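You operate a simulated robot arm through the tools that you are given. There is no shell and no other tool. Be economical: measure what you need, move in short steps, check, and stop when the job is done.

You are at the controls of a simulated robot arm. One attempt, no reset.

Task
Box the white tray's three plain sherds by colour, then wipe the grit off the tray.
Fine: orange in the pink paper box, grey in the blue, beige in the cream; green cloth, put back; leave the lamp alone. What is to be rubbed or washed off counts as gone when no trace of it is left.

It is judged by the outcome, as a careful person would: the job done as asked, and still so three seconds after it is handed in. It fails if anything else is knocked over, pushed out of place, dropped, spilled or broken. Flat cloth is picked up by pressing the open fingertips on it (5 to 10 N) and closing them slowly along it; thin cloth reads only 2 to 8 mm in the jaws.

Robot
A 7-joint arm with a two-finger gripper, on a carriage that runs on a rail from [-1982, 1] to [398, 0] (x, y) and turns from -166 to 167 degrees about z. Base frame: it is fixed where the carriage stands at the start and does not move with it; the origin is on the floor, on the carriage's upright axis, x ahead of it, y to its left, z up. Readings come in mm, degrees, newtons and seconds.
Its first joint turns from -149.0 to 149.0 degrees. Places, roughly: box1 [1000, -100, 700]; box2 [1000, -300, 700]; box3 [1100, -200, 700]; green cloth [1500, 0, 750]; orange-band lamp switch [1700, -200, 1400]. Payload 2.45 kg.
Tool frame: the origin (TCP) lies between the finger pads and is the grasp point; the fingertips stand 26 mm ahead of it; z points along the fingers, y is the line along which they close. The gripper opens to 96 mm. The gripper's body begins 69 mm behind the TCP.
Orientation is told as [roll, pitch, yaw] about the base's x, y, z axes, in that order, counted from this pose: with the fingers straight down and closing along the base's y, the tool's x points along the base's -x, its y along +y and its z along -z.

Tools
- The arm moves only by the tool servo_tool. Its argument "series" is a list of rows, each an object (a shift or turn left out is 0, a gripper value left out holds the last) with "dp": the shift along the base's x, y, z in mm, a list of three; "rot": the turn, a rotation vector about the base's x, y, z in degrees, a list of three; "grip": the closure, from 0 (fully open) to 1 (shut). In form: [{"dp": [dx, dy, dz], "rot": [rx, ry, rz], "grip": grip}, ...]. A call has 1 to 12 rows; each row is the pose to reach, as a shift and turn from the pose commanded when the call began. Rows are played at 5 a second. More than 50 mm and 8.6 degrees between two rows, or a gripper value outside its range, and nothing of the call is played. Where a pose cannot be reached the arm comes as near as it can. A force on the tool above 60 N (or 10 N above the force at the start of the call, whichever is more), or a blocked arm, ends the call early, and 0.2 s more pass. The fingers move at their own pace and stop on an object; they squeeze with about 25 N. The grip force told is the motor's: it shows also when the fingers shut on nothing. Time passes only in rows, and 0.2 s behind the last, so rows that repeat a pose let the fingers close. It gives the time, the measured TCP pose, the force on the tool (base axes), the opening and the grip force at its end, in the units of the frame above (readings bear some noise), with the torque about the TCP (base axes, N m) and any sound that the robot's microphone picked up.
- Cameras (640 x 400 px; columns grow to the right, rows downward): "scene" is now at [38.2, 161.8, 1636.8]; the picture's right is [-0.19, -0.98, 0.00], its down [-0.56, 0.11, -0.82] and it looks along [0.81, -0.15, -0.57] (base axes); focal length 283 px, centre (320, 200). "wrist" rides on the gripper at [82, 3, -98] in the tool frame; the picture's right is [-0.04, 1.00, 0.00], its down [-0.73, -0.03, -0.68] and it looks along [-0.68, -0.03, 0.73] (tool axes); focal length 256 px, centre (320, 200). There is no depth. A picture from a camera that has moved, and an enlarged one, comes with that camera's place and axes in the base frame and with its lens. The place of the scene camera against the robot may be out by one fixed shift of up to 12 mm in any direction.
- grab_frame(camera): a new picture of that camera. The clock stands still meanwhile.
- slide_trunk(by): slides the trunk up (or, below 0, down) by that many mm; the arm and the scene camera ride with it, the base frame stays. It gives what a move gives, with no picture.
- roll_base(legs): drives the robot by 1 to 6 legs, each [ahead, left, turn to the left] in mm, mm and degrees, along the robot's own axes; the way and the turn of a leg run together, so that a leg with both is an arc; at most 1500 mm and 180 degrees a leg. The arm and the cameras ride along, it lands a little off, and it stops where it bumps. It keeps to its track: a leg is cut to what the track allows. It gives what a move gives.
- aim_head(pan, tilt): turns the head with the scene camera to pan (to the left, within 155 degrees either way) and tilt (down, from -29 to 69), counted from straight ahead of the robot. It gives what a move gives.
- inspect(camera, box): a new picture of the part [left, top, right, bottom] of that camera's present view, enlarged. The clock stands still meanwhile.
- job_done(): hands the job in; it is judged then, once.

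Go step by step. Nothing tells you exact positions but the pictures and the camera data: compare them with the known pose of the tool, close in by small moves and look again before you grip or let go. The budget is 120 turns and 90 pictures, counting those below and the enlarged ones. Unless the task says otherwise, let go and move clear before handing in, and close with one line.

The tools are called by a JSON object that holds its "api" and its "payload". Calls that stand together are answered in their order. servo_tool: Moves the arm, as the interface text tells. Its arguments: {"type":"object","properties":{"series":{"type":"array","items":{"type":"object","properties":{"dp":{"type":"array","items":{"type":"number"}},"rot":{"type":"array","items":{"type":"number"}},"grip":{"type":"number"}}}}},"required":["series"]} The other tools are called the same way: slide_trunk (by) slides the trunk up or down; roll_base (legs) drives the base; aim_head (pan, tilt) turns the head that bears the scene camera; grab_frame (camera) takes a picture; inspect (camera, box) takes an enlarged picture of a part of a camera's view; job_done () hands the job in.

At the start:

```text
t: 0.0
tool_pos: [738.4, 183.7, 1050.4]
orientation: [0.1, 0.1, -0.1]
wrist_force: [0.3, 0.2, -0.6]
wrist_torque: [-0.03, -0.02, -0.03]
width: 96.2
gripper_force: 0.0
trunk travel left (down, up): [-625.0, 85.0]
robot x, y, heading: [-2.7, -2.2, 0.0]
head pan, tilt: [-10.9, 34.9]
```

scene: 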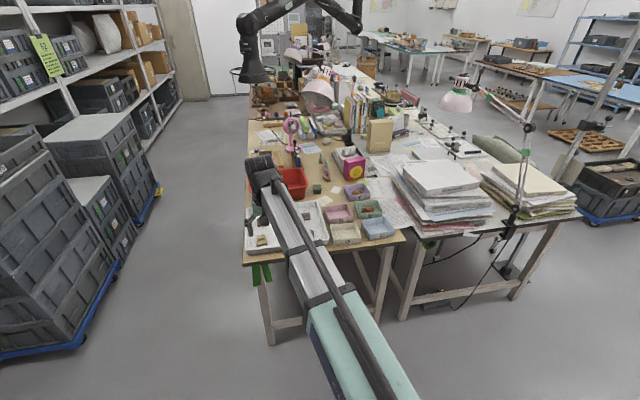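
wrist: 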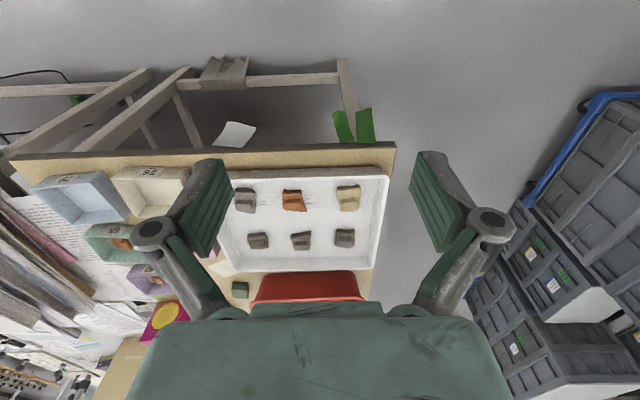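

I see the white tray with six pieces on the near left edge of the table, with paper boxes to its right. I'll look closer to tell the sherds and boxes apart.

{"api": "inspect", "payload": {"camera": "wrist", "box": [200, 150, 400, 290]}}

{"api": "inspect", "payload": {"camera": "scene", "box": [230, 130, 430, 270]}}

{"api": "inspect", "payload": {"camera": "scene", "box": [230, 40, 430, 165]}}

```text
2.86 times, centred on (300, 220) of wrist
camera zoom: at [657.1, 188.0, 1149.2], right [0.04, 1.0, 0.0], down [0.73, -0.03, 0.68], along [0.68, -0.03, -0.73], focal length 731 px, centre (377, 143)
```

zoom: 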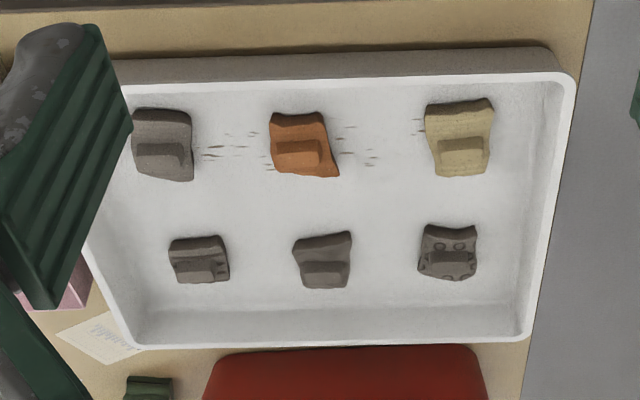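

```text
2.86 times, centred on (330, 200) of scene
camera zoom: at [38.2, 161.8, 1636.8], right [-0.19, -0.98, 0.0], down [-0.56, 0.11, -0.82], along [0.81, -0.15, -0.57], focal length 810 px, centre (291, 200)
```

zoom: 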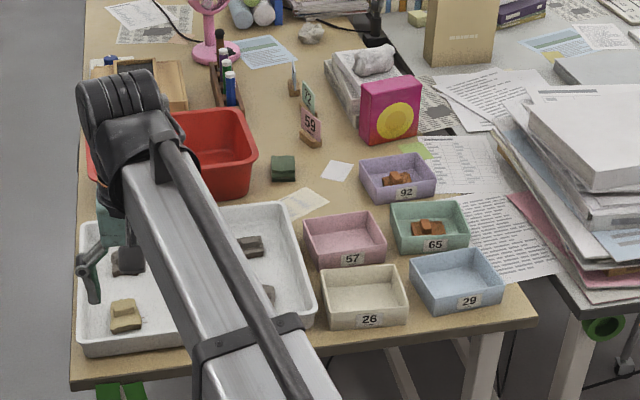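

```text
3.20 times, centred on (330, 102) of scene
camera zoom: at [38.2, 161.8, 1636.8], right [-0.19, -0.98, 0.0], down [-0.56, 0.11, -0.82], along [0.81, -0.15, -0.57], focal length 907 px, centre (288, 512)
```

zoom: 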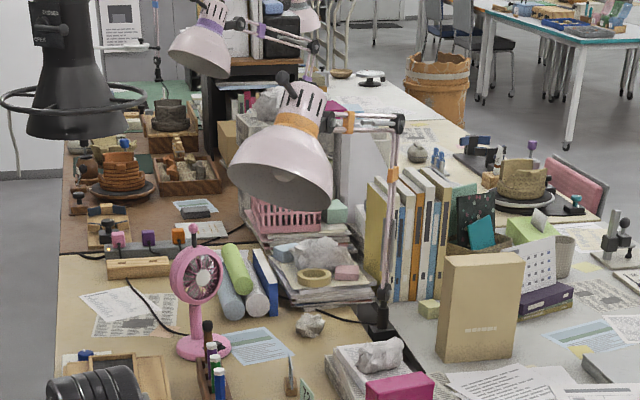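

The near row has grey, orange and beige pieces with grit marks between them, and the other row looks darker. I need a closer look at the surface marks, the green things at the table's front edge, and the little green block.

{"api": "inspect", "payload": {"camera": "wrist", "box": [300, 90, 420, 165]}}

{"api": "inspect", "payload": {"camera": "wrist", "box": [225, 175, 325, 260]}}

{"api": "inspect", "payload": {"camera": "scene", "box": [280, 150, 370, 206]}}

```text
5.33 times, centred on (360, 128) of wrist
camera zoom: at [657.1, 188.0, 1149.2], right [0.04, 1.0, 0.0], down [0.73, -0.03, 0.68], along [0.68, -0.03, -0.73], focal length 1365 px, centre (107, 587)
```

zoom: 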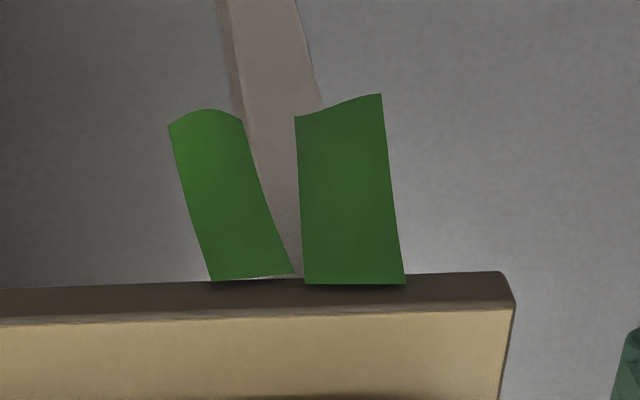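

```text
4.71 times, centred on (275, 218) of wrist
camera zoom: at [657.1, 188.0, 1149.2], right [0.04, 1.0, 0.0], down [0.73, -0.03, 0.68], along [0.68, -0.03, -0.73], focal length 1205 px, centre (532, 118)
```

zoom: 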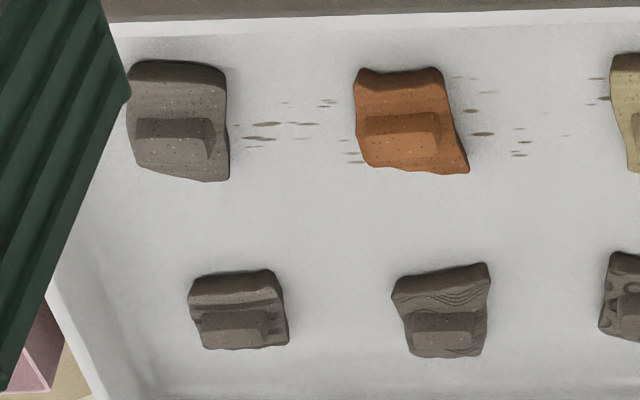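

```text
7.11 times, centred on (325, 178) of scene
camera zoom: at [38.2, 161.8, 1636.8], right [-0.19, -0.98, 0.0], down [-0.56, 0.11, -0.82], along [0.81, -0.15, -0.57], focal length 2016 px, centre (284, 356)
```

zoom: 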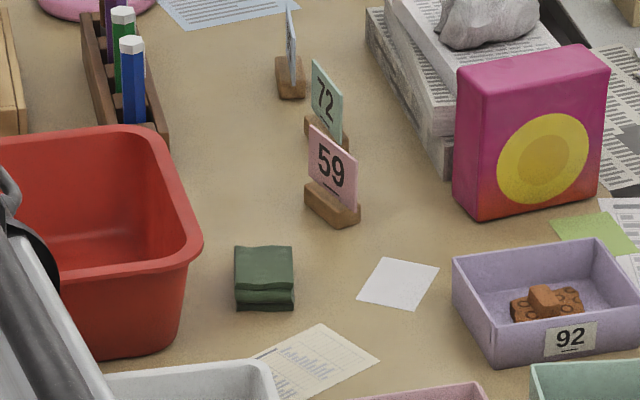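

The plain ones are the near-row grey, orange and beige pieces, each with a grip ridge, while the back row is patterned. The green cloth is the folded wad beside the red bin, about [1430, -80]. I'll drive up the rail to bring everything into reach.

{"api": "roll_base", "payload": {"legs": [[400, 0, 0]]}}

```text
t: 2.5
tool_pos: [1133.0, 182.1, 1050.5]
orientation: [0.0, 0.0, -0.1]
wrist_force: [-0.6, -0.2, -0.7]
wrist_torque: [0.03, -0.02, -0.03]
width: 96.1
gripper_force: 0.0
trunk travel left (down, up): [-625.0, 85.0]
robot x, y, heading: [393.2, -3.3, -0.0]
head pan, tilt: [-10.9, 34.9]
```

{"api": "aim_head", "payload": {"pan": -5, "tilt": 48}}

{"api": "grab_frame", "payload": {"camera": "scene"}}

{"api": "grab_frame", "payload": {"camera": "wrist"}}

```text
t: 3.2
tool_pos: [1132.4, 183.4, 1050.0]
orientation: [0.0, 0.1, -0.1]
wrist_force: [-0.2, 0.0, 0.5]
wrist_torque: [0.0, -0.02, -0.01]
width: 96.1
gripper_force: 0.0
trunk travel left (down, up): [-625.0, 85.0]
robot x, y, heading: [393.4, 1.0, -0.1]
head pan, tilt: [-5.0, 48.0]
```

```text
81 pictures are left
camera scene: at [425.8, 171.2, 1617.7], right [-0.09, -1.0, 0.0], down [-0.74, 0.07, -0.67], along [0.67, -0.06, -0.74], focal length 283 px, centre (320, 200)
```

scene: 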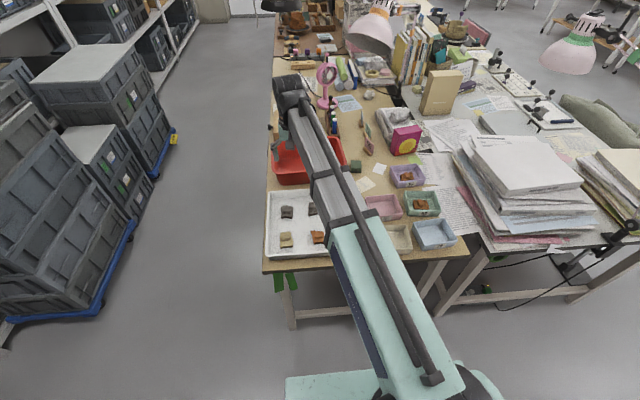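

```text
80 pictures are left
camera wrist: at [1052.8, 186.6, 1149.2], right [0.04, 1.0, 0.0], down [0.73, -0.03, 0.68], along [0.68, -0.03, -0.73], focal length 256 px, centre (320, 200)
```

wrist: 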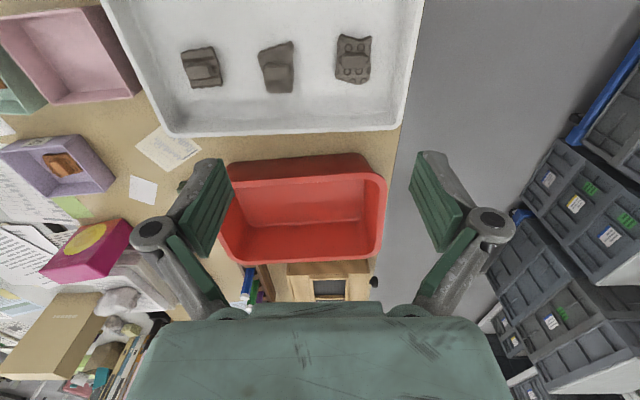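

Triangulated, the sherd tops lie near z 755 and the near-row sherds near x 1025, with grey at y 12, orange at y 114 and beige at y 232. I'll move over the orange one at a safe height to look.

{"api": "servo_tool", "payload": {"series": [{"dp": [-20, -14, -30]}, {"dp": [-41, -28, -60]}, {"dp": [-62, -42, -90]}, {"dp": [-83, -56, -120]}, {"dp": [-103, -69, -150]}]}}

{"api": "grab_frame", "payload": {"camera": "wrist"}}

```text
t: 4.4
tool_pos: [1030.7, 114.2, 902.1]
orientation: [-0.1, 0.0, -0.1]
wrist_force: [0.0, -0.4, 0.3]
wrist_torque: [-0.02, 0.0, 0.02]
width: 96.0
gripper_force: 0.0
trunk travel left (down, up): [-625.0, 85.0]
robot x, y, heading: [394.7, 0.7, -0.0]
head pan, tilt: [-5.0, 48.0]
```

```text
79 pictures are left
camera wrist: at [949.9, 117.3, 999.9], right [0.04, 1.0, 0.0], down [0.73, -0.03, 0.68], along [0.68, -0.03, -0.73], focal length 256 px, centre (320, 200)
```

wrist: 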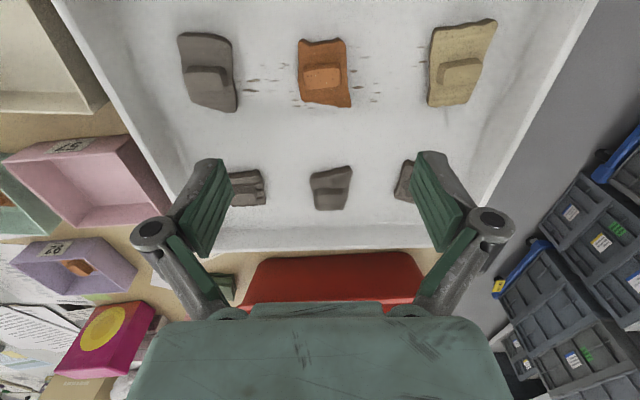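

Orange's ridge top triangulates to about [1021, 116.5, 759]. I'll go lower to see the ridge's shape and height.

{"api": "servo_tool", "payload": {"series": [{"dp": [-3, 1, -30], "grip": 0.3}, {"dp": [-6, 2, -60]}, {"dp": [-10, 3, -90]}, {"dp": [-10, 3, -90]}]}}

{"api": "grab_frame", "payload": {"camera": "wrist"}}

```text
t: 5.4
tool_pos: [1020.8, 116.5, 810.4]
orientation: [0.0, 0.0, -0.1]
wrist_force: [-0.4, 0.8, 0.5]
wrist_torque: [0.02, -0.03, 0.02]
width: 67.1
gripper_force: 0.1
trunk travel left (down, up): [-625.0, 85.0]
robot x, y, heading: [393.9, 2.2, -0.2]
head pan, tilt: [-5.0, 48.0]
```

```text
78 pictures are left
camera wrist: at [940.0, 120.5, 909.6], right [0.04, 1.0, 0.0], down [0.73, -0.03, 0.68], along [0.68, -0.03, -0.73], focal length 256 px, centre (320, 200)
```

wrist: 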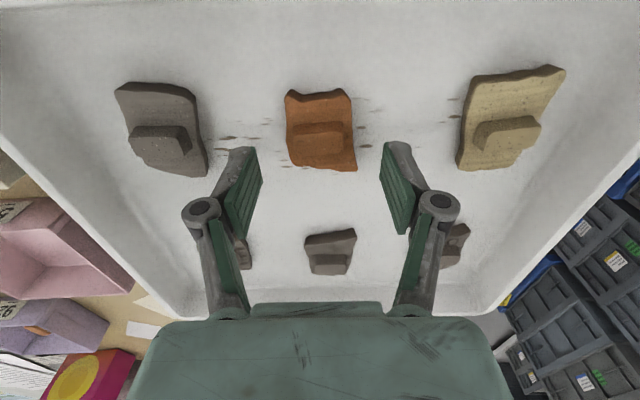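

{"api": "inspect", "payload": {"camera": "wrist", "box": [260, 70, 390, 190]}}

```text
3.33 times, centred on (325, 130) of wrist
camera zoom: at [940.0, 120.5, 909.6], right [0.04, 1.0, 0.0], down [0.73, -0.03, 0.68], along [0.68, -0.03, -0.73], focal length 853 px, centre (303, 433)
```

zoom: 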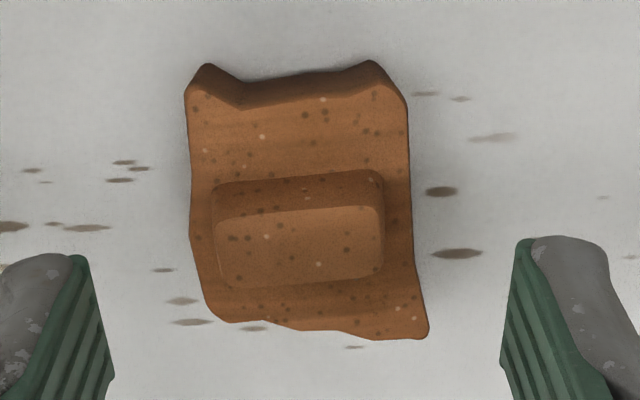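

The orange ridge is about 33 mm along y and 17 mm in x, centred near [1030, 115], with its top near 758 and base near 742. I'll lower with tips just above the body and grip the ridge along y.

{"api": "servo_tool", "payload": {"series": [{"dp": [9, -1, -10]}, {"dp": [9, -1, -25]}, {"dp": [9, -1, -35]}, {"dp": [9, -1, -39]}, {"dp": [9, -1, -39]}]}}

{"api": "grab_frame", "payload": {"camera": "wrist"}}

```text
t: 6.6
tool_pos: [1029.0, 116.3, 770.7]
orientation: [0.1, 0.0, -0.1]
wrist_force: [-0.3, 0.1, 0.2]
wrist_torque: [-0.01, -0.03, -0.01]
width: 67.4
gripper_force: 0.1
trunk travel left (down, up): [-625.0, 85.0]
robot x, y, heading: [393.8, 1.1, -0.2]
head pan, tilt: [-5.0, 48.0]
```

```text
76 pictures are left
camera wrist: at [948.5, 119.8, 870.1], right [0.04, 1.0, 0.0], down [0.73, -0.03, 0.68], along [0.68, -0.03, -0.73], focal length 256 px, centre (320, 200)
```

wrist: 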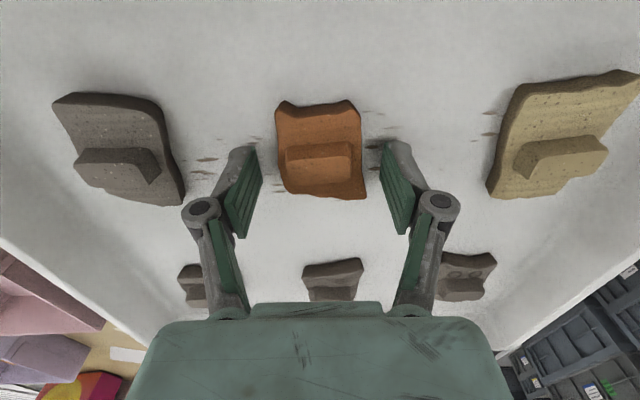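

The fingers straddle the ridge properly. I'll close slowly.

{"api": "servo_tool", "payload": {"series": [{"grip": 0.45}, {"grip": 0.6}, {"grip": 0.7}, {"grip": 0.85}, {"grip": 1}, {"grip": 1}]}}

{"api": "inspect", "payload": {"camera": "wrist", "box": [230, 80, 410, 200]}}

```text
t: 8.0
tool_pos: [1029.6, 115.6, 772.1]
orientation: [-0.1, 0.1, -0.1]
wrist_force: [-0.2, 0.4, 1.9]
wrist_torque: [-0.03, 0.0, 0.02]
width: 45.4
gripper_force: 24.8
trunk travel left (down, up): [-625.0, 85.0]
robot x, y, heading: [396.5, -0.6, -0.1]
head pan, tilt: [-5.0, 48.0]
```

```text
3.33 times, centred on (320, 140) of wrist
camera zoom: at [948.4, 119.8, 870.2], right [0.04, 1.0, 0.0], down [0.73, -0.03, 0.68], along [0.68, -0.03, -0.73], focal length 853 px, centre (320, 400)
```

zoom: 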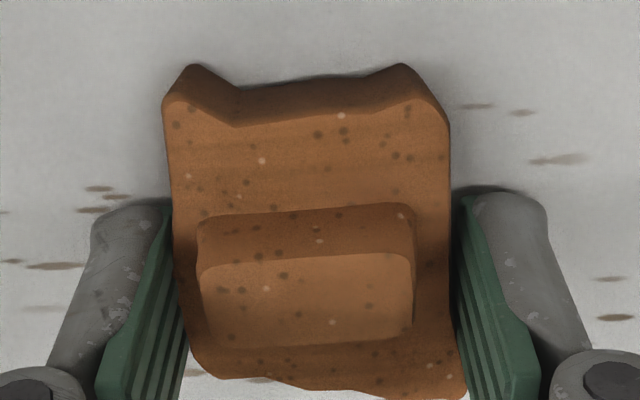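

It closed on the body's sides at 45 mm, so the body stands higher than I judged. I'll open slightly, go 7 mm lower for a full bite, and close again.

{"api": "servo_tool", "payload": {"series": [{"grip": 0.4}, {"dp": [0, 0, -4]}, {"dp": [0, 0, -7]}, {"dp": [0, 0, -7], "grip": 0.6}, {"dp": [0, 0, -7], "grip": 0.8}, {"dp": [0, 0, -7], "grip": 1}, {"dp": [0, 0, -7], "grip": 1}]}}

{"api": "servo_tool", "payload": {"series": [{"dp": [0, 0, 8]}, {"dp": [0, 0, 25]}, {"dp": [0, 0, 55]}, {"dp": [0, 0, 95]}, {"dp": [0, 0, 120]}, {"dp": [0, 0, 120]}]}}

{"api": "grab_frame", "payload": {"camera": "wrist"}}

```text
t: 9.2
tool_pos: [1027.8, 114.5, 770.4]
orientation: [-0.1, -0.6, 0.0]
wrist_force: [-2.4, -1.1, 36.2]
wrist_torque: [-0.05, 0.46, 0.03]
width: 45.3
gripper_force: 24.4
trunk travel left (down, up): [-625.0, 85.0]
robot x, y, heading: [393.0, -3.5, -0.1]
head pan, tilt: [-5.0, 48.0]
stopped in row 5: the force on the tool passed its limit at 63 N (the readings are from after the stop); the commanded pose is now the measured one
```

```text
t: 10.6
tool_pos: [1030.4, 115.1, 887.7]
orientation: [0.1, -0.2, -0.1]
wrist_force: [0.9, -1.1, -0.6]
wrist_torque: [0.0, 0.01, -0.01]
width: 45.1
gripper_force: 25.4
trunk travel left (down, up): [-625.0, 85.0]
robot x, y, heading: [397.7, -1.1, -0.3]
head pan, tilt: [-5.0, 48.0]
```

```text
74 pictures are left
camera wrist: at [949.0, 119.1, 985.4], right [0.04, 1.0, 0.0], down [0.73, -0.03, 0.68], along [0.68, -0.03, -0.73], focal length 256 px, centre (320, 200)
```

wrist: 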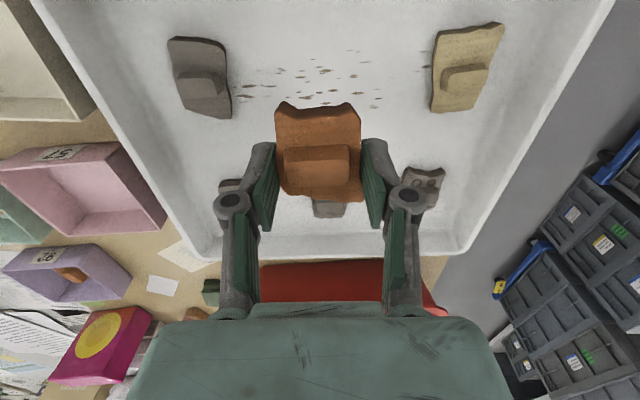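

The orange sherd is held firmly, and the tray floor is at about z 744. I'll carry it toward the pink box near [1145, -147].

{"api": "servo_tool", "payload": {"series": [{"dp": [10, -40, 10]}, {"dp": [20, -85, 20]}, {"dp": [30, -130, 20]}, {"dp": [40, -175, 20]}, {"dp": [50, -220, 20]}, {"dp": [60, -262, 20]}, {"dp": [60, -262, 20]}]}}

{"api": "grab_frame", "payload": {"camera": "wrist"}}

```text
t: 12.2
tool_pos: [1092.3, -147.6, 908.1]
orientation: [0.0, -0.3, -0.1]
wrist_force: [0.0, 0.0, -0.7]
wrist_torque: [0.01, 0.01, 0.01]
width: 45.0
gripper_force: 25.5
trunk travel left (down, up): [-625.0, 85.0]
robot x, y, heading: [401.2, -1.0, -0.2]
head pan, tilt: [-5.0, 48.0]
```

```text
73 pictures are left
camera wrist: at [1009.7, -143.7, 1006.3], right [0.04, 1.0, 0.0], down [0.73, -0.03, 0.68], along [0.68, -0.03, -0.73], focal length 256 px, centre (320, 200)
```

wrist: 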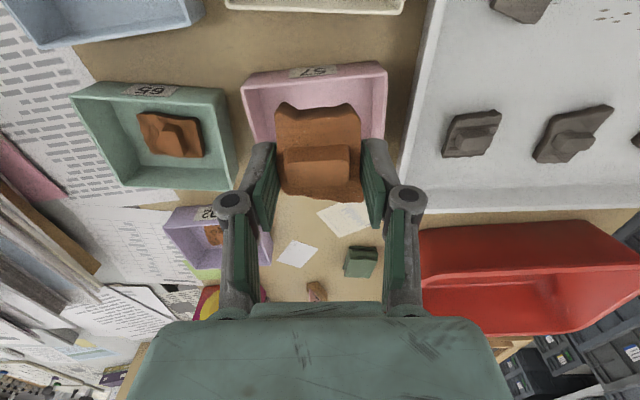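

The pink box opening spans roughly x 1080–1180 and y −88 to −220, so its centre is near [1133, -154]. I'll go above the centre, lower partway and check.

{"api": "servo_tool", "payload": {"series": [{"dp": [20, -3, -10]}, {"dp": [40, -6, -30]}, {"dp": [40, -6, -60]}, {"dp": [40, -6, -80]}, {"dp": [40, -6, -80]}]}}

{"api": "grab_frame", "payload": {"camera": "wrist"}}

{"api": "grab_frame", "payload": {"camera": "scene"}}

```text
t: 13.3
tool_pos: [1131.3, -152.8, 826.6]
orientation: [0.0, -0.3, -0.1]
wrist_force: [-0.5, -0.1, -0.5]
wrist_torque: [0.0, -0.03, -0.03]
width: 45.0
gripper_force: 25.0
trunk travel left (down, up): [-625.0, 85.0]
robot x, y, heading: [396.3, 0.3, 0.0]
head pan, tilt: [-5.0, 48.0]
```

```text
72 pictures are left
camera wrist: at [1049.0, -148.7, 924.8], right [0.04, 1.0, 0.0], down [0.73, -0.03, 0.68], along [0.68, -0.03, -0.73], focal length 256 px, centre (320, 200)
```

wrist: 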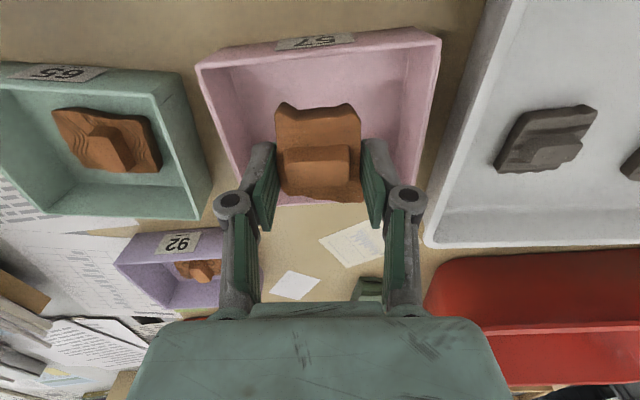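

```text
71 pictures are left
camera scene: at [426.0, 171.2, 1617.7], right [-0.09, -1.0, 0.0], down [-0.74, 0.07, -0.67], along [0.67, -0.06, -0.74], focal length 283 px, centre (320, 200)
```

scene: 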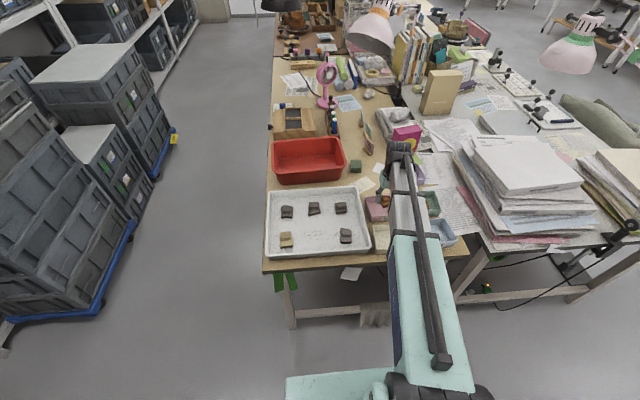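

I'm centred over the pink box, whose rim is at about z 780. I'll lower in small steps until contact.

{"api": "servo_tool", "payload": {"series": [{"dp": [2, 0, -20]}, {"dp": [2, 0, -40]}, {"dp": [2, 0, -50]}, {"dp": [2, 0, -53]}, {"dp": [2, 0, -56]}, {"dp": [2, 0, -59]}, {"dp": [2, 0, -59]}]}}

{"api": "grab_frame", "payload": {"camera": "wrist"}}

```text
t: 14.9
tool_pos: [1133.1, -151.1, 768.7]
orientation: [-0.1, -0.4, -0.2]
wrist_force: [1.6, 0.6, 13.4]
wrist_torque: [0.07, -0.03, 0.02]
width: 45.0
gripper_force: 25.0
trunk travel left (down, up): [-625.0, 85.0]
robot x, y, heading: [393.0, -0.7, -0.1]
head pan, tilt: [-5.0, 48.0]
```

```text
70 pictures are left
camera wrist: at [1050.6, -148.5, 866.8], right [0.04, 1.0, 0.0], down [0.73, -0.03, 0.68], along [0.68, -0.03, -0.73], focal length 256 px, centre (320, 200)
```

wrist: 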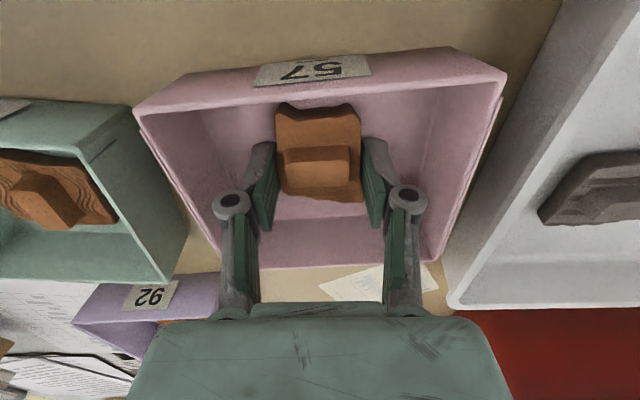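

It rests on the pink box's floor, with 13 N contact. I'll open a little and rise.

{"api": "servo_tool", "payload": {"series": [{"dp": [0, 0, 1], "grip": 0.4}, {"dp": [0, 0, 1], "grip": 0.35}, {"dp": [0, 0, 20]}, {"dp": [0, 0, 60]}, {"dp": [0, 0, 105]}, {"dp": [0, 0, 130]}]}}

{"api": "grab_frame", "payload": {"camera": "wrist"}}

```text
t: 16.4
tool_pos: [1132.7, -151.3, 897.6]
orientation: [0.1, -0.3, -0.2]
wrist_force: [1.0, 0.0, 0.5]
wrist_torque: [0.02, 0.0, 0.02]
width: 62.4
gripper_force: 0.1
trunk travel left (down, up): [-625.0, 85.0]
robot x, y, heading: [394.5, -2.2, 0.1]
head pan, tilt: [-5.0, 48.0]
```

```text
69 pictures are left
camera wrist: at [1050.9, -148.3, 996.2], right [0.04, 1.0, 0.0], down [0.73, -0.03, 0.68], along [0.68, -0.03, -0.73], focal length 256 px, centre (320, 200)
```

wrist: 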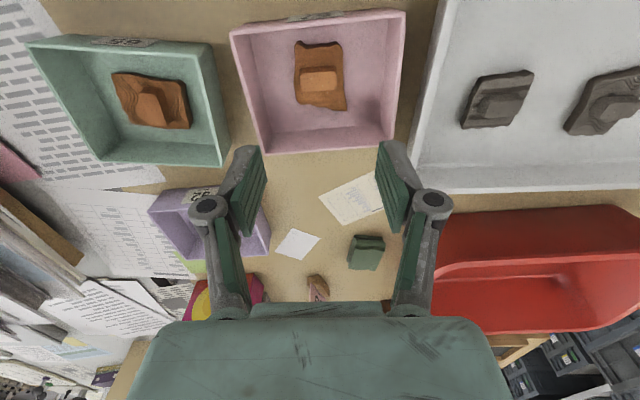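

Orange is lying in the pink box, and the green cloth is near [1396, -89]. Next is the grey sherd near [1022, 14], so I'll hover above it.

{"api": "servo_tool", "payload": {"series": [{"dp": [-25, 35, 0]}, {"dp": [-50, 70, 0]}, {"dp": [-75, 105, -10]}, {"dp": [-100, 140, -30]}, {"dp": [-113, 165, -60]}, {"dp": [-113, 165, -75]}, {"dp": [-113, 165, -75]}]}}

{"api": "grab_frame", "payload": {"camera": "wrist"}}

```text
t: 17.9
tool_pos: [1019.1, 12.7, 820.5]
orientation: [0.0, -0.3, -0.1]
wrist_force: [-0.3, -0.3, -0.2]
wrist_torque: [-0.03, 0.01, 0.01]
width: 62.4
gripper_force: 0.0
trunk travel left (down, up): [-625.0, 85.0]
robot x, y, heading: [396.1, 2.5, -0.0]
head pan, tilt: [-5.0, 48.0]
```

```text
68 pictures are left
camera wrist: at [937.9, 16.4, 919.6], right [0.04, 1.0, 0.0], down [0.73, -0.03, 0.68], along [0.68, -0.03, -0.73], focal length 256 px, centre (320, 200)
```

wrist: 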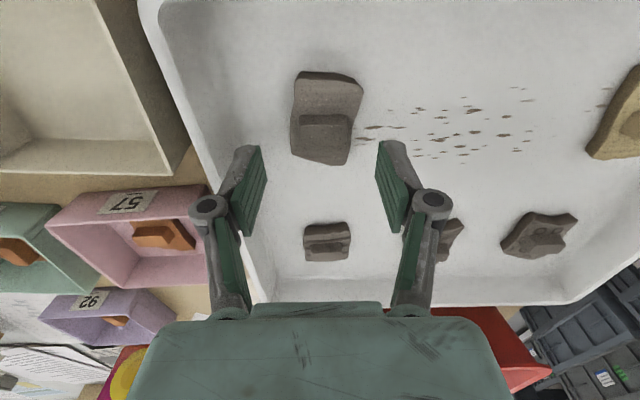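

Grey's long axis is turned about −8° with its centre near [1019, 16.6]. I'll turn the tool to match, lower and close.

{"api": "servo_tool", "payload": {"series": [{"dp": [0, 4, -5], "rot": [0, 0, -4]}, {"dp": [0, 4, -15], "rot": [0, 0, -8]}, {"dp": [0, 4, -32], "rot": [0, 0, -8]}, {"dp": [0, 4, -43], "rot": [0, 0, -8]}, {"dp": [0, 4, -48], "rot": [0, 0, -8]}, {"dp": [0, 4, -48], "rot": [0, 0, -8]}]}}

{"api": "inspect", "payload": {"camera": "wrist", "box": [230, 80, 410, 200]}}

```text
t: 19.4
tool_pos: [1019.4, 15.2, 773.6]
orientation: [0.0, -0.3, -8.1]
wrist_force: [-0.2, -0.7, 0.0]
wrist_torque: [-0.02, 0.0, 0.05]
width: 62.0
gripper_force: 0.1
trunk travel left (down, up): [-625.0, 85.0]
robot x, y, heading: [390.1, -2.8, -0.0]
head pan, tilt: [-5.0, 48.0]
```

```text
3.33 times, centred on (320, 140) of wrist
camera zoom: at [939.3, 31.5, 872.7], right [0.18, 0.98, 0.0], down [0.72, -0.13, 0.68], along [0.67, -0.12, -0.73], focal length 853 px, centre (320, 400)
```

zoom: 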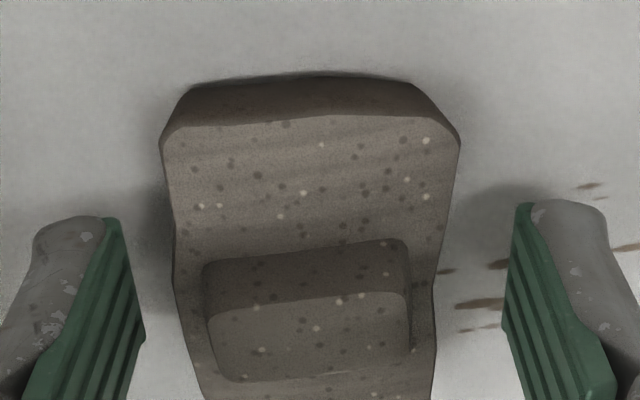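

Aligned. I'll nudge slightly farther over the ridge, close and lift.

{"api": "servo_tool", "payload": {"series": [{"dp": [5, 0, -2]}, {"dp": [5, 0, -2], "grip": 0.5}, {"dp": [5, 0, -2], "grip": 0.65}, {"dp": [5, 0, -2], "grip": 0.8}, {"dp": [5, 0, -2], "grip": 1}, {"dp": [5, 0, -2], "grip": 1}]}}

{"api": "servo_tool", "payload": {"series": [{"dp": [0, 0, 8]}, {"dp": [0, 0, 25]}, {"dp": [0, 0, 55]}, {"dp": [0, 0, 95]}, {"dp": [0, 0, 120]}, {"dp": [0, 0, 120]}]}}

{"api": "grab_frame", "payload": {"camera": "wrist"}}

```text
t: 20.8
tool_pos: [1023.9, 16.0, 772.4]
orientation: [-0.1, -0.3, -8.1]
wrist_force: [0.4, 0.6, 0.5]
wrist_torque: [0.03, -0.07, -0.03]
width: 41.2
gripper_force: 25.0
trunk travel left (down, up): [-625.0, 85.0]
robot x, y, heading: [397.7, 2.4, 0.1]
head pan, tilt: [-5.0, 48.0]
```

```text
t: 22.1
tool_pos: [1024.5, 16.4, 892.8]
orientation: [0.0, -0.2, -8.0]
wrist_force: [0.1, -0.3, -0.6]
wrist_torque: [0.01, -0.05, 0.02]
width: 41.0
gripper_force: 25.0
trunk travel left (down, up): [-625.0, 85.0]
robot x, y, heading: [397.8, -1.2, -0.0]
head pan, tilt: [-5.0, 48.0]
```

```text
66 pictures are left
camera wrist: at [944.3, 32.0, 990.9], right [0.18, 0.98, 0.0], down [0.72, -0.13, 0.68], along [0.67, -0.12, -0.73], focal length 256 px, centre (320, 200)
```

wrist: 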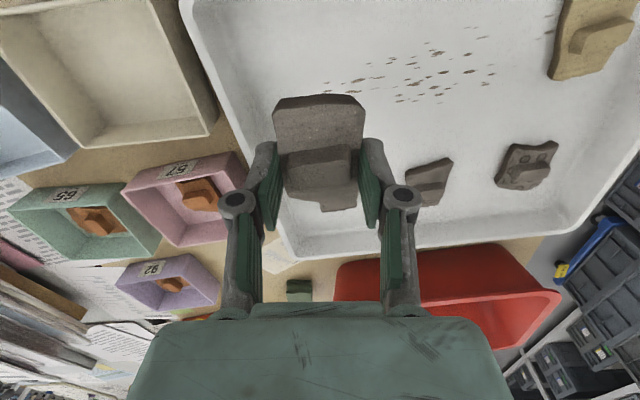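

Grey is held. I'll carry it to the blue box near [1004, -292], turning back to zero yaw on the way.

{"api": "servo_tool", "payload": {"series": [{"dp": [-8, -45, 10], "rot": [0, 0, 2]}, {"dp": [-16, -90, 20], "rot": [0, 0, 4]}, {"dp": [-24, -135, 20], "rot": [0, 0, 6]}, {"dp": [-32, -180, 20], "rot": [0, 0, 8]}, {"dp": [-40, -225, 20], "rot": [0, 0, 8]}, {"dp": [-48, -270, 20], "rot": [0, 0, 8]}, {"dp": [-55, -306, 20], "rot": [0, 0, 8]}, {"dp": [-55, -306, 20], "rot": [0, 0, 8]}]}}

{"api": "grab_frame", "payload": {"camera": "wrist"}}

```text
t: 23.9
tool_pos: [969.6, -290.5, 913.0]
orientation: [-0.1, -0.4, -0.2]
wrist_force: [0.3, -0.2, -0.3]
wrist_torque: [0.01, 0.01, 0.0]
width: 41.0
gripper_force: 25.0
trunk travel left (down, up): [-625.0, 85.0]
robot x, y, heading: [396.2, -1.5, -0.3]
head pan, tilt: [-5.0, 48.0]
```

```text
65 pictures are left
camera wrist: at [887.5, -286.8, 1011.3], right [0.04, 1.0, 0.0], down [0.73, -0.03, 0.68], along [0.68, -0.03, -0.73], focal length 256 px, centre (320, 200)
```

wrist: 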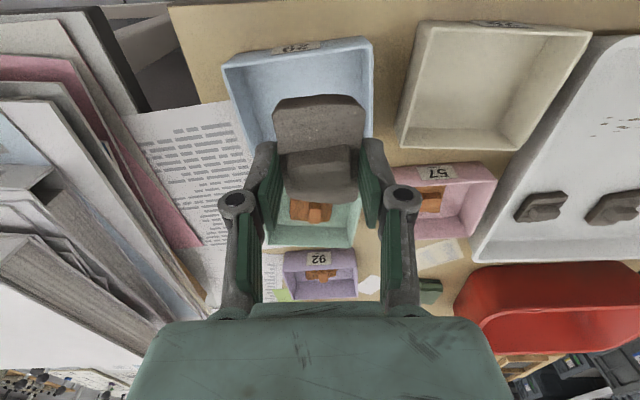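

The blue box's near rim runs from [947, -371] to [934, -250], giving a centre near [991, -304]. I'll lower above it and look.

{"api": "servo_tool", "payload": {"series": [{"dp": [11, -7, -15]}, {"dp": [22, -14, -40]}, {"dp": [22, -14, -65]}, {"dp": [22, -14, -85]}, {"dp": [22, -14, -85]}]}}

{"api": "grab_frame", "payload": {"camera": "wrist"}}

```text
t: 25.1
tool_pos: [991.8, -304.9, 827.1]
orientation: [0.0, -0.3, -0.1]
wrist_force: [0.5, -0.4, -1.1]
wrist_torque: [-0.04, 0.01, 0.0]
width: 41.3
gripper_force: 24.7
trunk travel left (down, up): [-625.0, 85.0]
robot x, y, heading: [396.5, -1.6, 0.2]
head pan, tilt: [-5.0, 48.0]
```

```text
64 pictures are left
camera wrist: at [910.4, -300.3, 926.0], right [0.04, 1.0, 0.0], down [0.73, -0.03, 0.68], along [0.68, -0.03, -0.73], focal length 256 px, centre (320, 200)
```

wrist: 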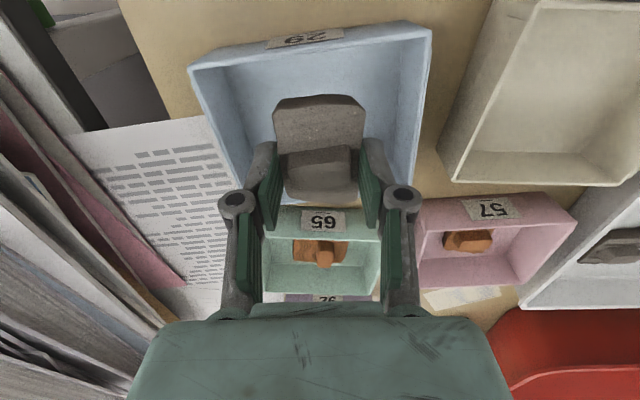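

Well centred. I'll lower to contact.

{"api": "servo_tool", "payload": {"series": [{"dp": [0, -2, -20]}, {"dp": [0, -2, -40]}, {"dp": [0, -2, -50]}, {"dp": [0, -2, -54]}, {"dp": [0, -2, -57]}, {"dp": [0, -2, -59]}, {"dp": [0, -2, -59]}]}}

{"api": "grab_frame", "payload": {"camera": "wrist"}}

```text
t: 26.8
tool_pos: [991.1, -305.8, 769.0]
orientation: [0.0, -0.4, -0.1]
wrist_force: [1.9, -1.7, 15.7]
wrist_torque: [-0.01, -0.21, 0.02]
width: 40.9
gripper_force: 25.3
trunk travel left (down, up): [-625.0, 85.0]
robot x, y, heading: [398.8, -2.5, -0.2]
head pan, tilt: [-5.0, 48.0]
```

```text
63 pictures are left
camera wrist: at [909.7, -301.8, 867.6], right [0.04, 1.0, 0.0], down [0.73, -0.03, 0.68], along [0.68, -0.03, -0.73], focal length 256 px, centre (320, 200)
```

wrist: 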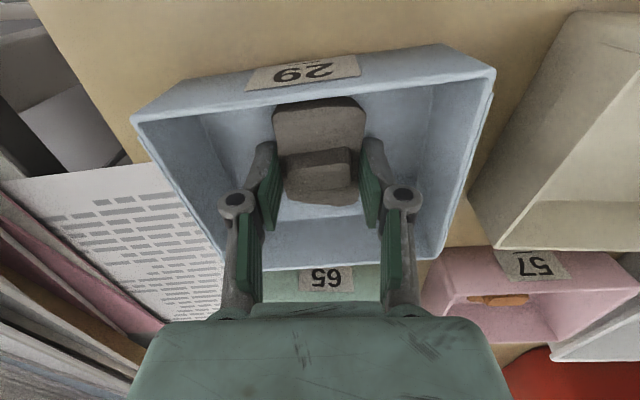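

Grey rests on the blue box's floor. I'll release and rise, then head for the beige sherd.

{"api": "servo_tool", "payload": {"series": [{"dp": [0, 0, 1], "grip": 0.42}, {"dp": [0, 0, 1], "grip": 0.35}, {"dp": [0, 0, 20]}, {"dp": [0, 0, 60]}, {"dp": [0, 0, 105]}, {"dp": [0, 0, 140]}]}}

{"api": "servo_tool", "payload": {"series": [{"dp": [2, 48, 0]}, {"dp": [4, 96, 0]}, {"dp": [6, 144, 0]}, {"dp": [8, 192, 0]}, {"dp": [10, 240, 0]}, {"dp": [12, 288, 0]}, {"dp": [14, 336, 0]}, {"dp": [16, 384, 0]}, {"dp": [18, 432, -10]}, {"dp": [20, 480, -20]}, {"dp": [22, 525, -30]}, {"dp": [24, 533, -50]}]}}

{"api": "grab_frame", "payload": {"camera": "wrist"}}

```text
t: 28.1
tool_pos: [992.1, -306.4, 908.4]
orientation: [0.0, -0.3, -0.1]
wrist_force: [0.3, 0.1, -0.1]
wrist_torque: [-0.01, -0.01, 0.01]
width: 62.5
gripper_force: 0.0
trunk travel left (down, up): [-625.0, 85.0]
robot x, y, heading: [392.5, -3.0, -0.1]
head pan, tilt: [-5.0, 48.0]
```

```text
t: 30.8
tool_pos: [1015.6, 228.5, 858.1]
orientation: [0.0, -0.3, -0.1]
wrist_force: [1.4, -0.5, -0.3]
wrist_torque: [-0.05, -0.02, 0.01]
width: 62.2
gripper_force: 0.0
trunk travel left (down, up): [-625.0, 85.0]
robot x, y, heading: [396.4, -1.6, -0.0]
head pan, tilt: [-5.0, 48.0]
```

```text
62 pictures are left
camera wrist: at [933.5, 232.3, 956.1], right [0.04, 1.0, 0.0], down [0.73, -0.03, 0.68], along [0.68, -0.03, -0.73], focal length 256 px, centre (320, 200)
```

wrist: 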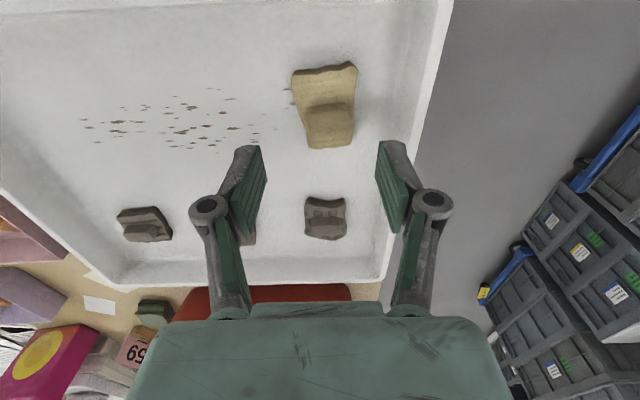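

Beige is nearly square-on, with its ridge near [1027, 235]. I'll lower over it and check.

{"api": "servo_tool", "payload": {"series": [{"dp": [6, 3, -25]}, {"dp": [11, 6, -50]}, {"dp": [11, 6, -68]}, {"dp": [11, 6, -80]}, {"dp": [11, 6, -85]}, {"dp": [11, 6, -85]}]}}

{"api": "inspect", "payload": {"camera": "wrist", "box": [230, 80, 410, 200]}}

```text
t: 32.1
tool_pos: [1026.9, 234.3, 772.4]
orientation: [0.0, -0.3, 0.0]
wrist_force: [0.9, 0.1, -0.7]
wrist_torque: [0.01, -0.03, 0.04]
width: 62.7
gripper_force: 0.0
trunk travel left (down, up): [-625.0, 85.0]
robot x, y, heading: [397.4, -2.9, 0.0]
head pan, tilt: [-5.0, 48.0]
```

```text
3.33 times, centred on (320, 140) of wrist
camera zoom: at [945.1, 237.3, 871.5], right [0.04, 1.0, 0.0], down [0.73, -0.03, 0.68], along [0.68, -0.03, -0.73], focal length 853 px, centre (320, 400)
```

zoom: 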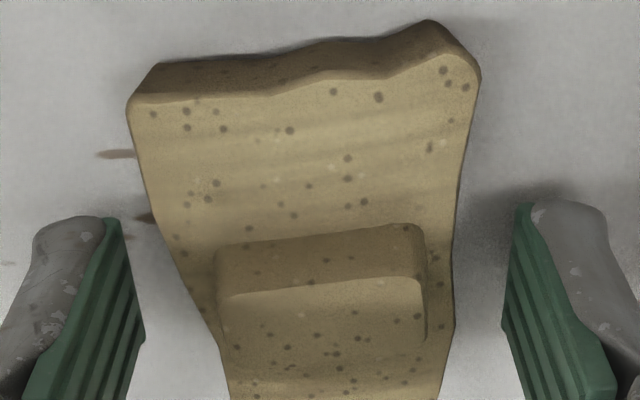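

The sides taper a bit, so I'll turn +5° to balance the pads, then close and lift slightly.

{"api": "servo_tool", "payload": {"series": [{"rot": [0, 0, 5]}, {"rot": [0, 0, 5], "grip": 0.5}, {"rot": [0, 0, 5], "grip": 0.65}, {"rot": [0, 0, 5], "grip": 0.8}, {"rot": [0, 0, 5], "grip": 1}, {"rot": [0, 0, 5], "grip": 1}, {"dp": [0, 0, 8], "rot": [0, 0, 5]}, {"dp": [0, 0, 25], "rot": [0, 0, 5]}, {"dp": [0, 0, 25], "rot": [0, 0, 5]}]}}

{"api": "grab_frame", "payload": {"camera": "wrist"}}

```text
t: 34.1
tool_pos: [1027.1, 232.3, 798.1]
orientation: [0.0, -0.4, 4.8]
wrist_force: [0.7, -0.4, 0.0]
wrist_torque: [-0.06, -0.02, -0.01]
width: 43.7
gripper_force: 24.5
trunk travel left (down, up): [-625.0, 85.0]
robot x, y, heading: [394.9, -2.0, -0.1]
head pan, tilt: [-5.0, 48.0]
```

```text
60 pictures are left
camera wrist: at [944.8, 229.7, 897.0], right [-0.05, 1.0, 0.0], down [0.73, 0.03, 0.68], along [0.68, 0.03, -0.73], focal length 256 px, centre (320, 200)
```

wrist: 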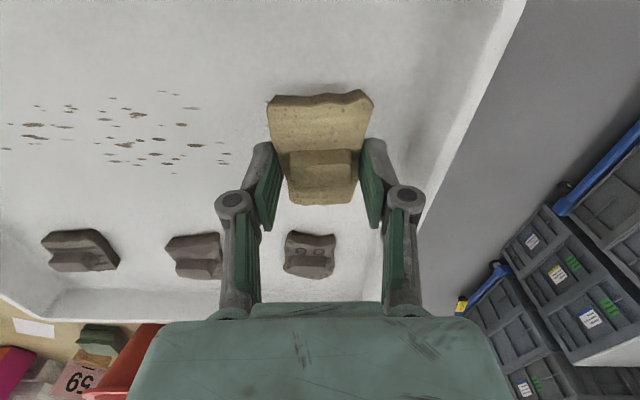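

Beige is held. The cream box is centred near [983, -146] and turned about +4.5°, which suits the present yaw, so I'll carry it there.

{"api": "servo_tool", "payload": {"series": [{"dp": [0, 0, 40]}, {"dp": [0, -20, 80]}, {"dp": [-5, -60, 105]}, {"dp": [-10, -108, 110]}, {"dp": [-16, -156, 110]}, {"dp": [-22, -204, 110]}, {"dp": [-28, -252, 110]}, {"dp": [-34, -300, 110]}, {"dp": [-40, -345, 110]}, {"dp": [-44, -378, 90]}, {"dp": [-44, -378, 50]}, {"dp": [-44, -378, 32]}]}}

{"api": "grab_frame", "payload": {"camera": "wrist"}}

```text
t: 36.8
tool_pos: [983.9, -144.6, 829.5]
orientation: [0.0, -0.3, 4.9]
wrist_force: [0.1, -0.6, -1.0]
wrist_torque: [-0.01, 0.02, -0.01]
width: 43.7
gripper_force: 25.3
trunk travel left (down, up): [-625.0, 85.0]
robot x, y, heading: [393.5, 0.2, -0.0]
head pan, tilt: [-5.0, 48.0]
```

```text
59 pictures are left
camera wrist: at [901.9, -148.0, 927.8], right [-0.05, 1.0, 0.0], down [0.73, 0.03, 0.68], along [0.68, 0.03, -0.73], focal length 256 px, centre (320, 200)
```

wrist: 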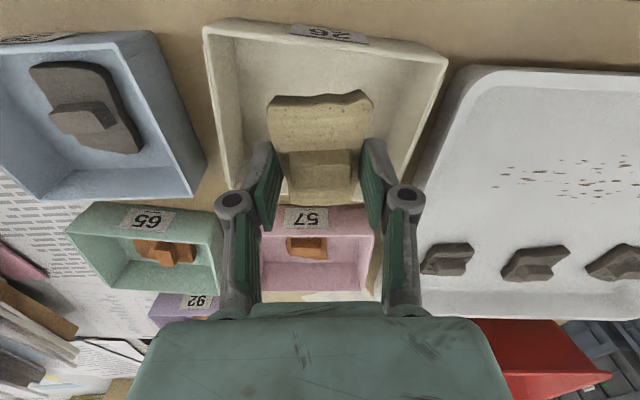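

Positioned over the cream box. I'll lower to contact.

{"api": "servo_tool", "payload": {"series": [{"dp": [3, -1, -20]}, {"dp": [3, -1, -40]}, {"dp": [3, -1, -52]}, {"dp": [3, -1, -56]}, {"dp": [3, -1, -59]}, {"dp": [3, -1, -61]}, {"dp": [3, -1, -61]}]}}

{"api": "grab_frame", "payload": {"camera": "wrist"}}

```text
t: 38.4
tool_pos: [985.9, -145.7, 769.9]
orientation: [-0.2, -0.3, 4.9]
wrist_force: [2.7, -1.0, 15.9]
wrist_torque: [-0.07, 0.12, 0.02]
width: 43.4
gripper_force: 25.6
trunk travel left (down, up): [-625.0, 85.0]
robot x, y, heading: [395.1, 1.8, -0.1]
head pan, tilt: [-5.0, 48.0]
```

```text
58 pictures are left
camera wrist: at [903.9, -148.6, 868.2], right [-0.05, 1.0, 0.0], down [0.73, 0.03, 0.68], along [0.68, 0.03, -0.73], focal length 256 px, centre (320, 200)
```

wrist: 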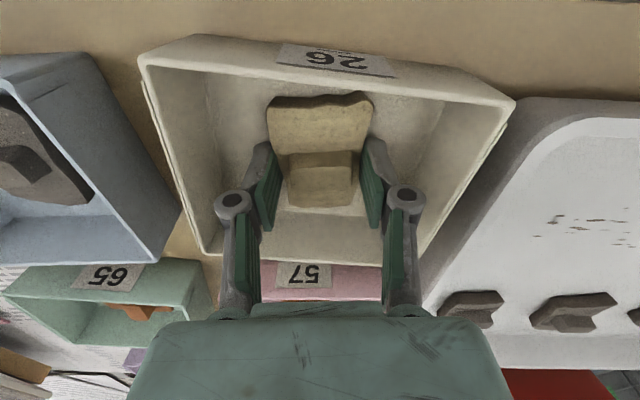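

Beige sits in the cream box. I'll release, rise, and move toward the green cloth for a look.

{"api": "servo_tool", "payload": {"series": [{"dp": [0, 0, 1], "grip": 0.4}, {"dp": [0, 0, 1], "grip": 0.35}, {"dp": [0, 0, 20]}, {"dp": [0, 0, 60]}, {"dp": [0, 0, 105]}, {"dp": [0, 0, 150], "rot": [0, 0, -5]}]}}

{"api": "servo_tool", "payload": {"series": [{"dp": [45, 10, 0]}, {"dp": [90, 20, 0]}, {"dp": [135, 30, 0]}, {"dp": [180, 40, 0]}, {"dp": [225, 50, 0]}, {"dp": [270, 55, 0]}, {"dp": [310, 57, 0]}, {"dp": [310, 57, 0]}]}}

{"api": "grab_frame", "payload": {"camera": "wrist"}}

{"api": "grab_frame", "payload": {"camera": "scene"}}

```text
t: 39.8
tool_pos: [986.0, -143.9, 920.8]
orientation: [0.0, -0.2, 0.0]
wrist_force: [-0.1, 0.4, -0.1]
wrist_torque: [-0.01, 0.0, 0.0]
width: 62.4
gripper_force: 0.0
trunk travel left (down, up): [-625.0, 85.0]
robot x, y, heading: [394.4, 2.3, -0.0]
head pan, tilt: [-5.0, 48.0]
```

```text
t: 41.5
tool_pos: [1295.9, -89.4, 919.5]
orientation: [0.0, -0.3, -0.1]
wrist_force: [0.3, -0.4, -0.5]
wrist_torque: [0.01, 0.03, -0.02]
width: 62.2
gripper_force: 0.0
trunk travel left (down, up): [-625.0, 85.0]
robot x, y, heading: [395.2, 2.4, 0.0]
head pan, tilt: [-5.0, 48.0]
```

```text
57 pictures are left
camera wrist: at [1214.9, -85.6, 1017.9], right [0.04, 1.0, 0.0], down [0.73, -0.03, 0.68], along [0.68, -0.03, -0.73], focal length 256 px, centre (320, 200)
```

wrist: 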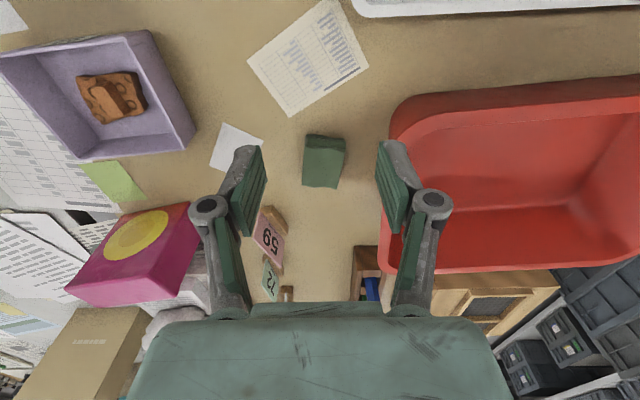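

```text
56 pictures are left
camera scene: at [426.0, 171.3, 1617.7], right [-0.09, -1.0, 0.0], down [-0.74, 0.07, -0.67], along [0.67, -0.06, -0.74], focal length 283 px, centre (320, 200)
```

scene: 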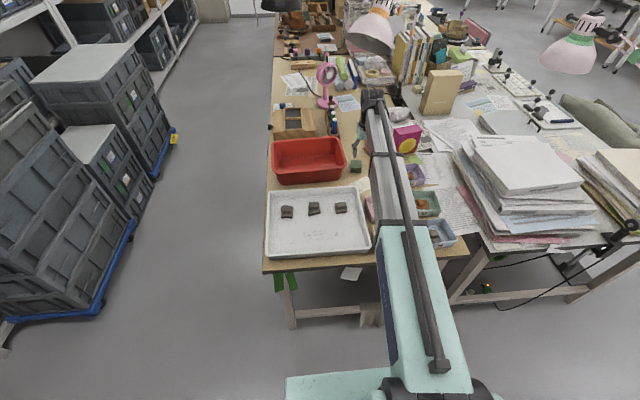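

The folded green cloth is clear of its neighbours: number card "59" to its left and the red bin to its right. I'll zoom in on it.

{"api": "inspect", "payload": {"camera": "wrist", "box": [270, 110, 380, 210]}}

```text
4.00 times, centred on (325, 160) of wrist
camera zoom: at [1214.9, -85.6, 1017.9], right [0.04, 1.0, 0.0], down [0.73, -0.03, 0.68], along [0.68, -0.03, -0.73], focal length 1024 px, centre (300, 360)
```

zoom: 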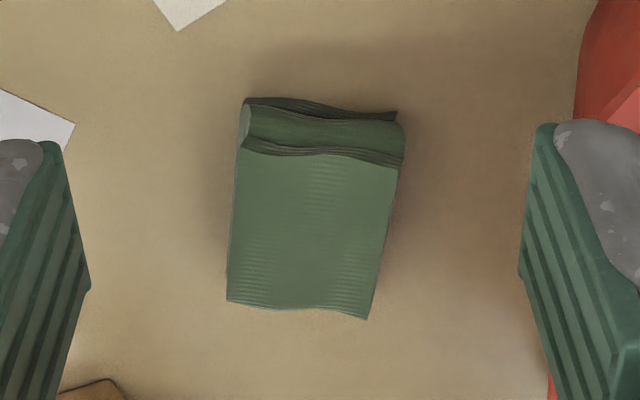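

The cloth is a folded pad about 41 mm wide and 60 mm long, spanning x 1372–1434 at y ≈ −90 and slightly turned. I'll test the reach above it at a safe height.

{"api": "servo_tool", "payload": {"series": [{"dp": [35, 0, -20], "rot": [0, 0, -3], "grip": 0.3}, {"dp": [70, 0, -40], "rot": [0, 0, -5]}, {"dp": [105, -1, -70], "rot": [0, 0, -5]}, {"dp": [105, -1, -90], "rot": [0, 0, -5]}, {"dp": [105, -1, -90], "rot": [0, 0, -5]}]}}

{"api": "grab_frame", "payload": {"camera": "wrist"}}

```text
t: 42.8
tool_pos: [1401.3, -90.6, 828.8]
orientation: [-0.1, -0.4, -5.0]
wrist_force: [-0.3, -1.2, -0.6]
wrist_torque: [-0.03, -0.01, 0.01]
width: 67.1
gripper_force: 0.1
trunk travel left (down, up): [-625.0, 85.0]
robot x, y, heading: [397.1, -5.0, 0.1]
head pan, tilt: [-5.0, 48.0]
```

```text
54 pictures are left
camera wrist: at [1320.2, -79.2, 926.8], right [0.13, 0.99, 0.0], down [0.72, -0.09, 0.68], along [0.68, -0.09, -0.73], focal length 256 px, centre (320, 200)
```

wrist: 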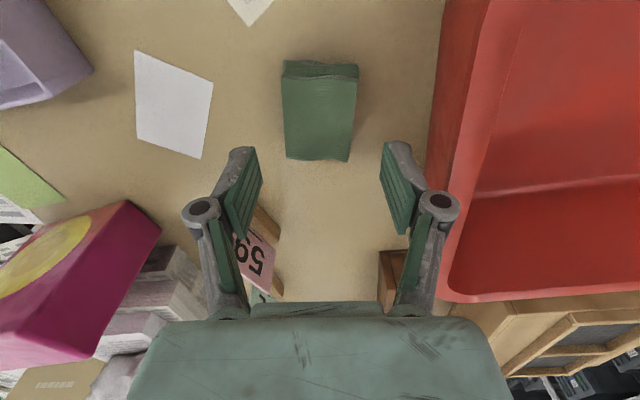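

The arm reaches and the pad sits centred under the fingers. I'll descend so the tips stay about 8 mm above the table.

{"api": "servo_tool", "payload": {"series": [{"dp": [2, 0, -15], "grip": 0.2}, {"dp": [2, 0, -32]}, {"dp": [2, 0, -45]}, {"dp": [2, 0, -54]}, {"dp": [2, 0, -54]}]}}

{"api": "inspect", "payload": {"camera": "wrist", "box": [220, 70, 420, 210]}}

```text
t: 44.0
tool_pos: [1403.0, -90.5, 774.5]
orientation: [-0.1, -0.2, -5.1]
wrist_force: [0.8, -0.2, -0.4]
wrist_torque: [0.02, 0.02, 0.07]
width: 77.0
gripper_force: 0.1
trunk travel left (down, up): [-625.0, 85.0]
robot x, y, heading: [396.3, -0.5, -0.3]
head pan, tilt: [-5.0, 48.0]
```

```text
2.86 times, centred on (320, 140) of wrist
camera zoom: at [1321.7, -78.8, 873.0], right [0.13, 0.99, 0.0], down [0.72, -0.09, 0.68], along [0.68, -0.09, -0.73], focal length 731 px, centre (320, 371)
```

zoom: 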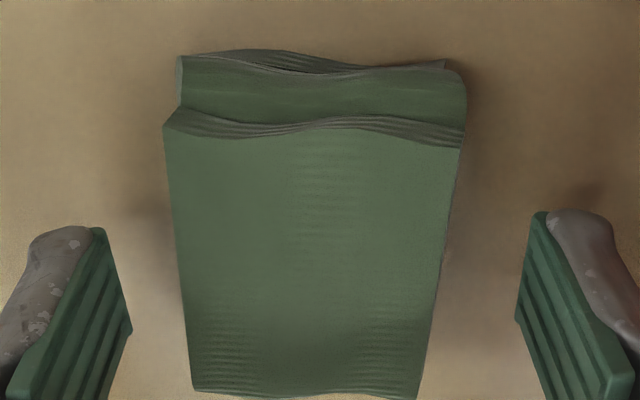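

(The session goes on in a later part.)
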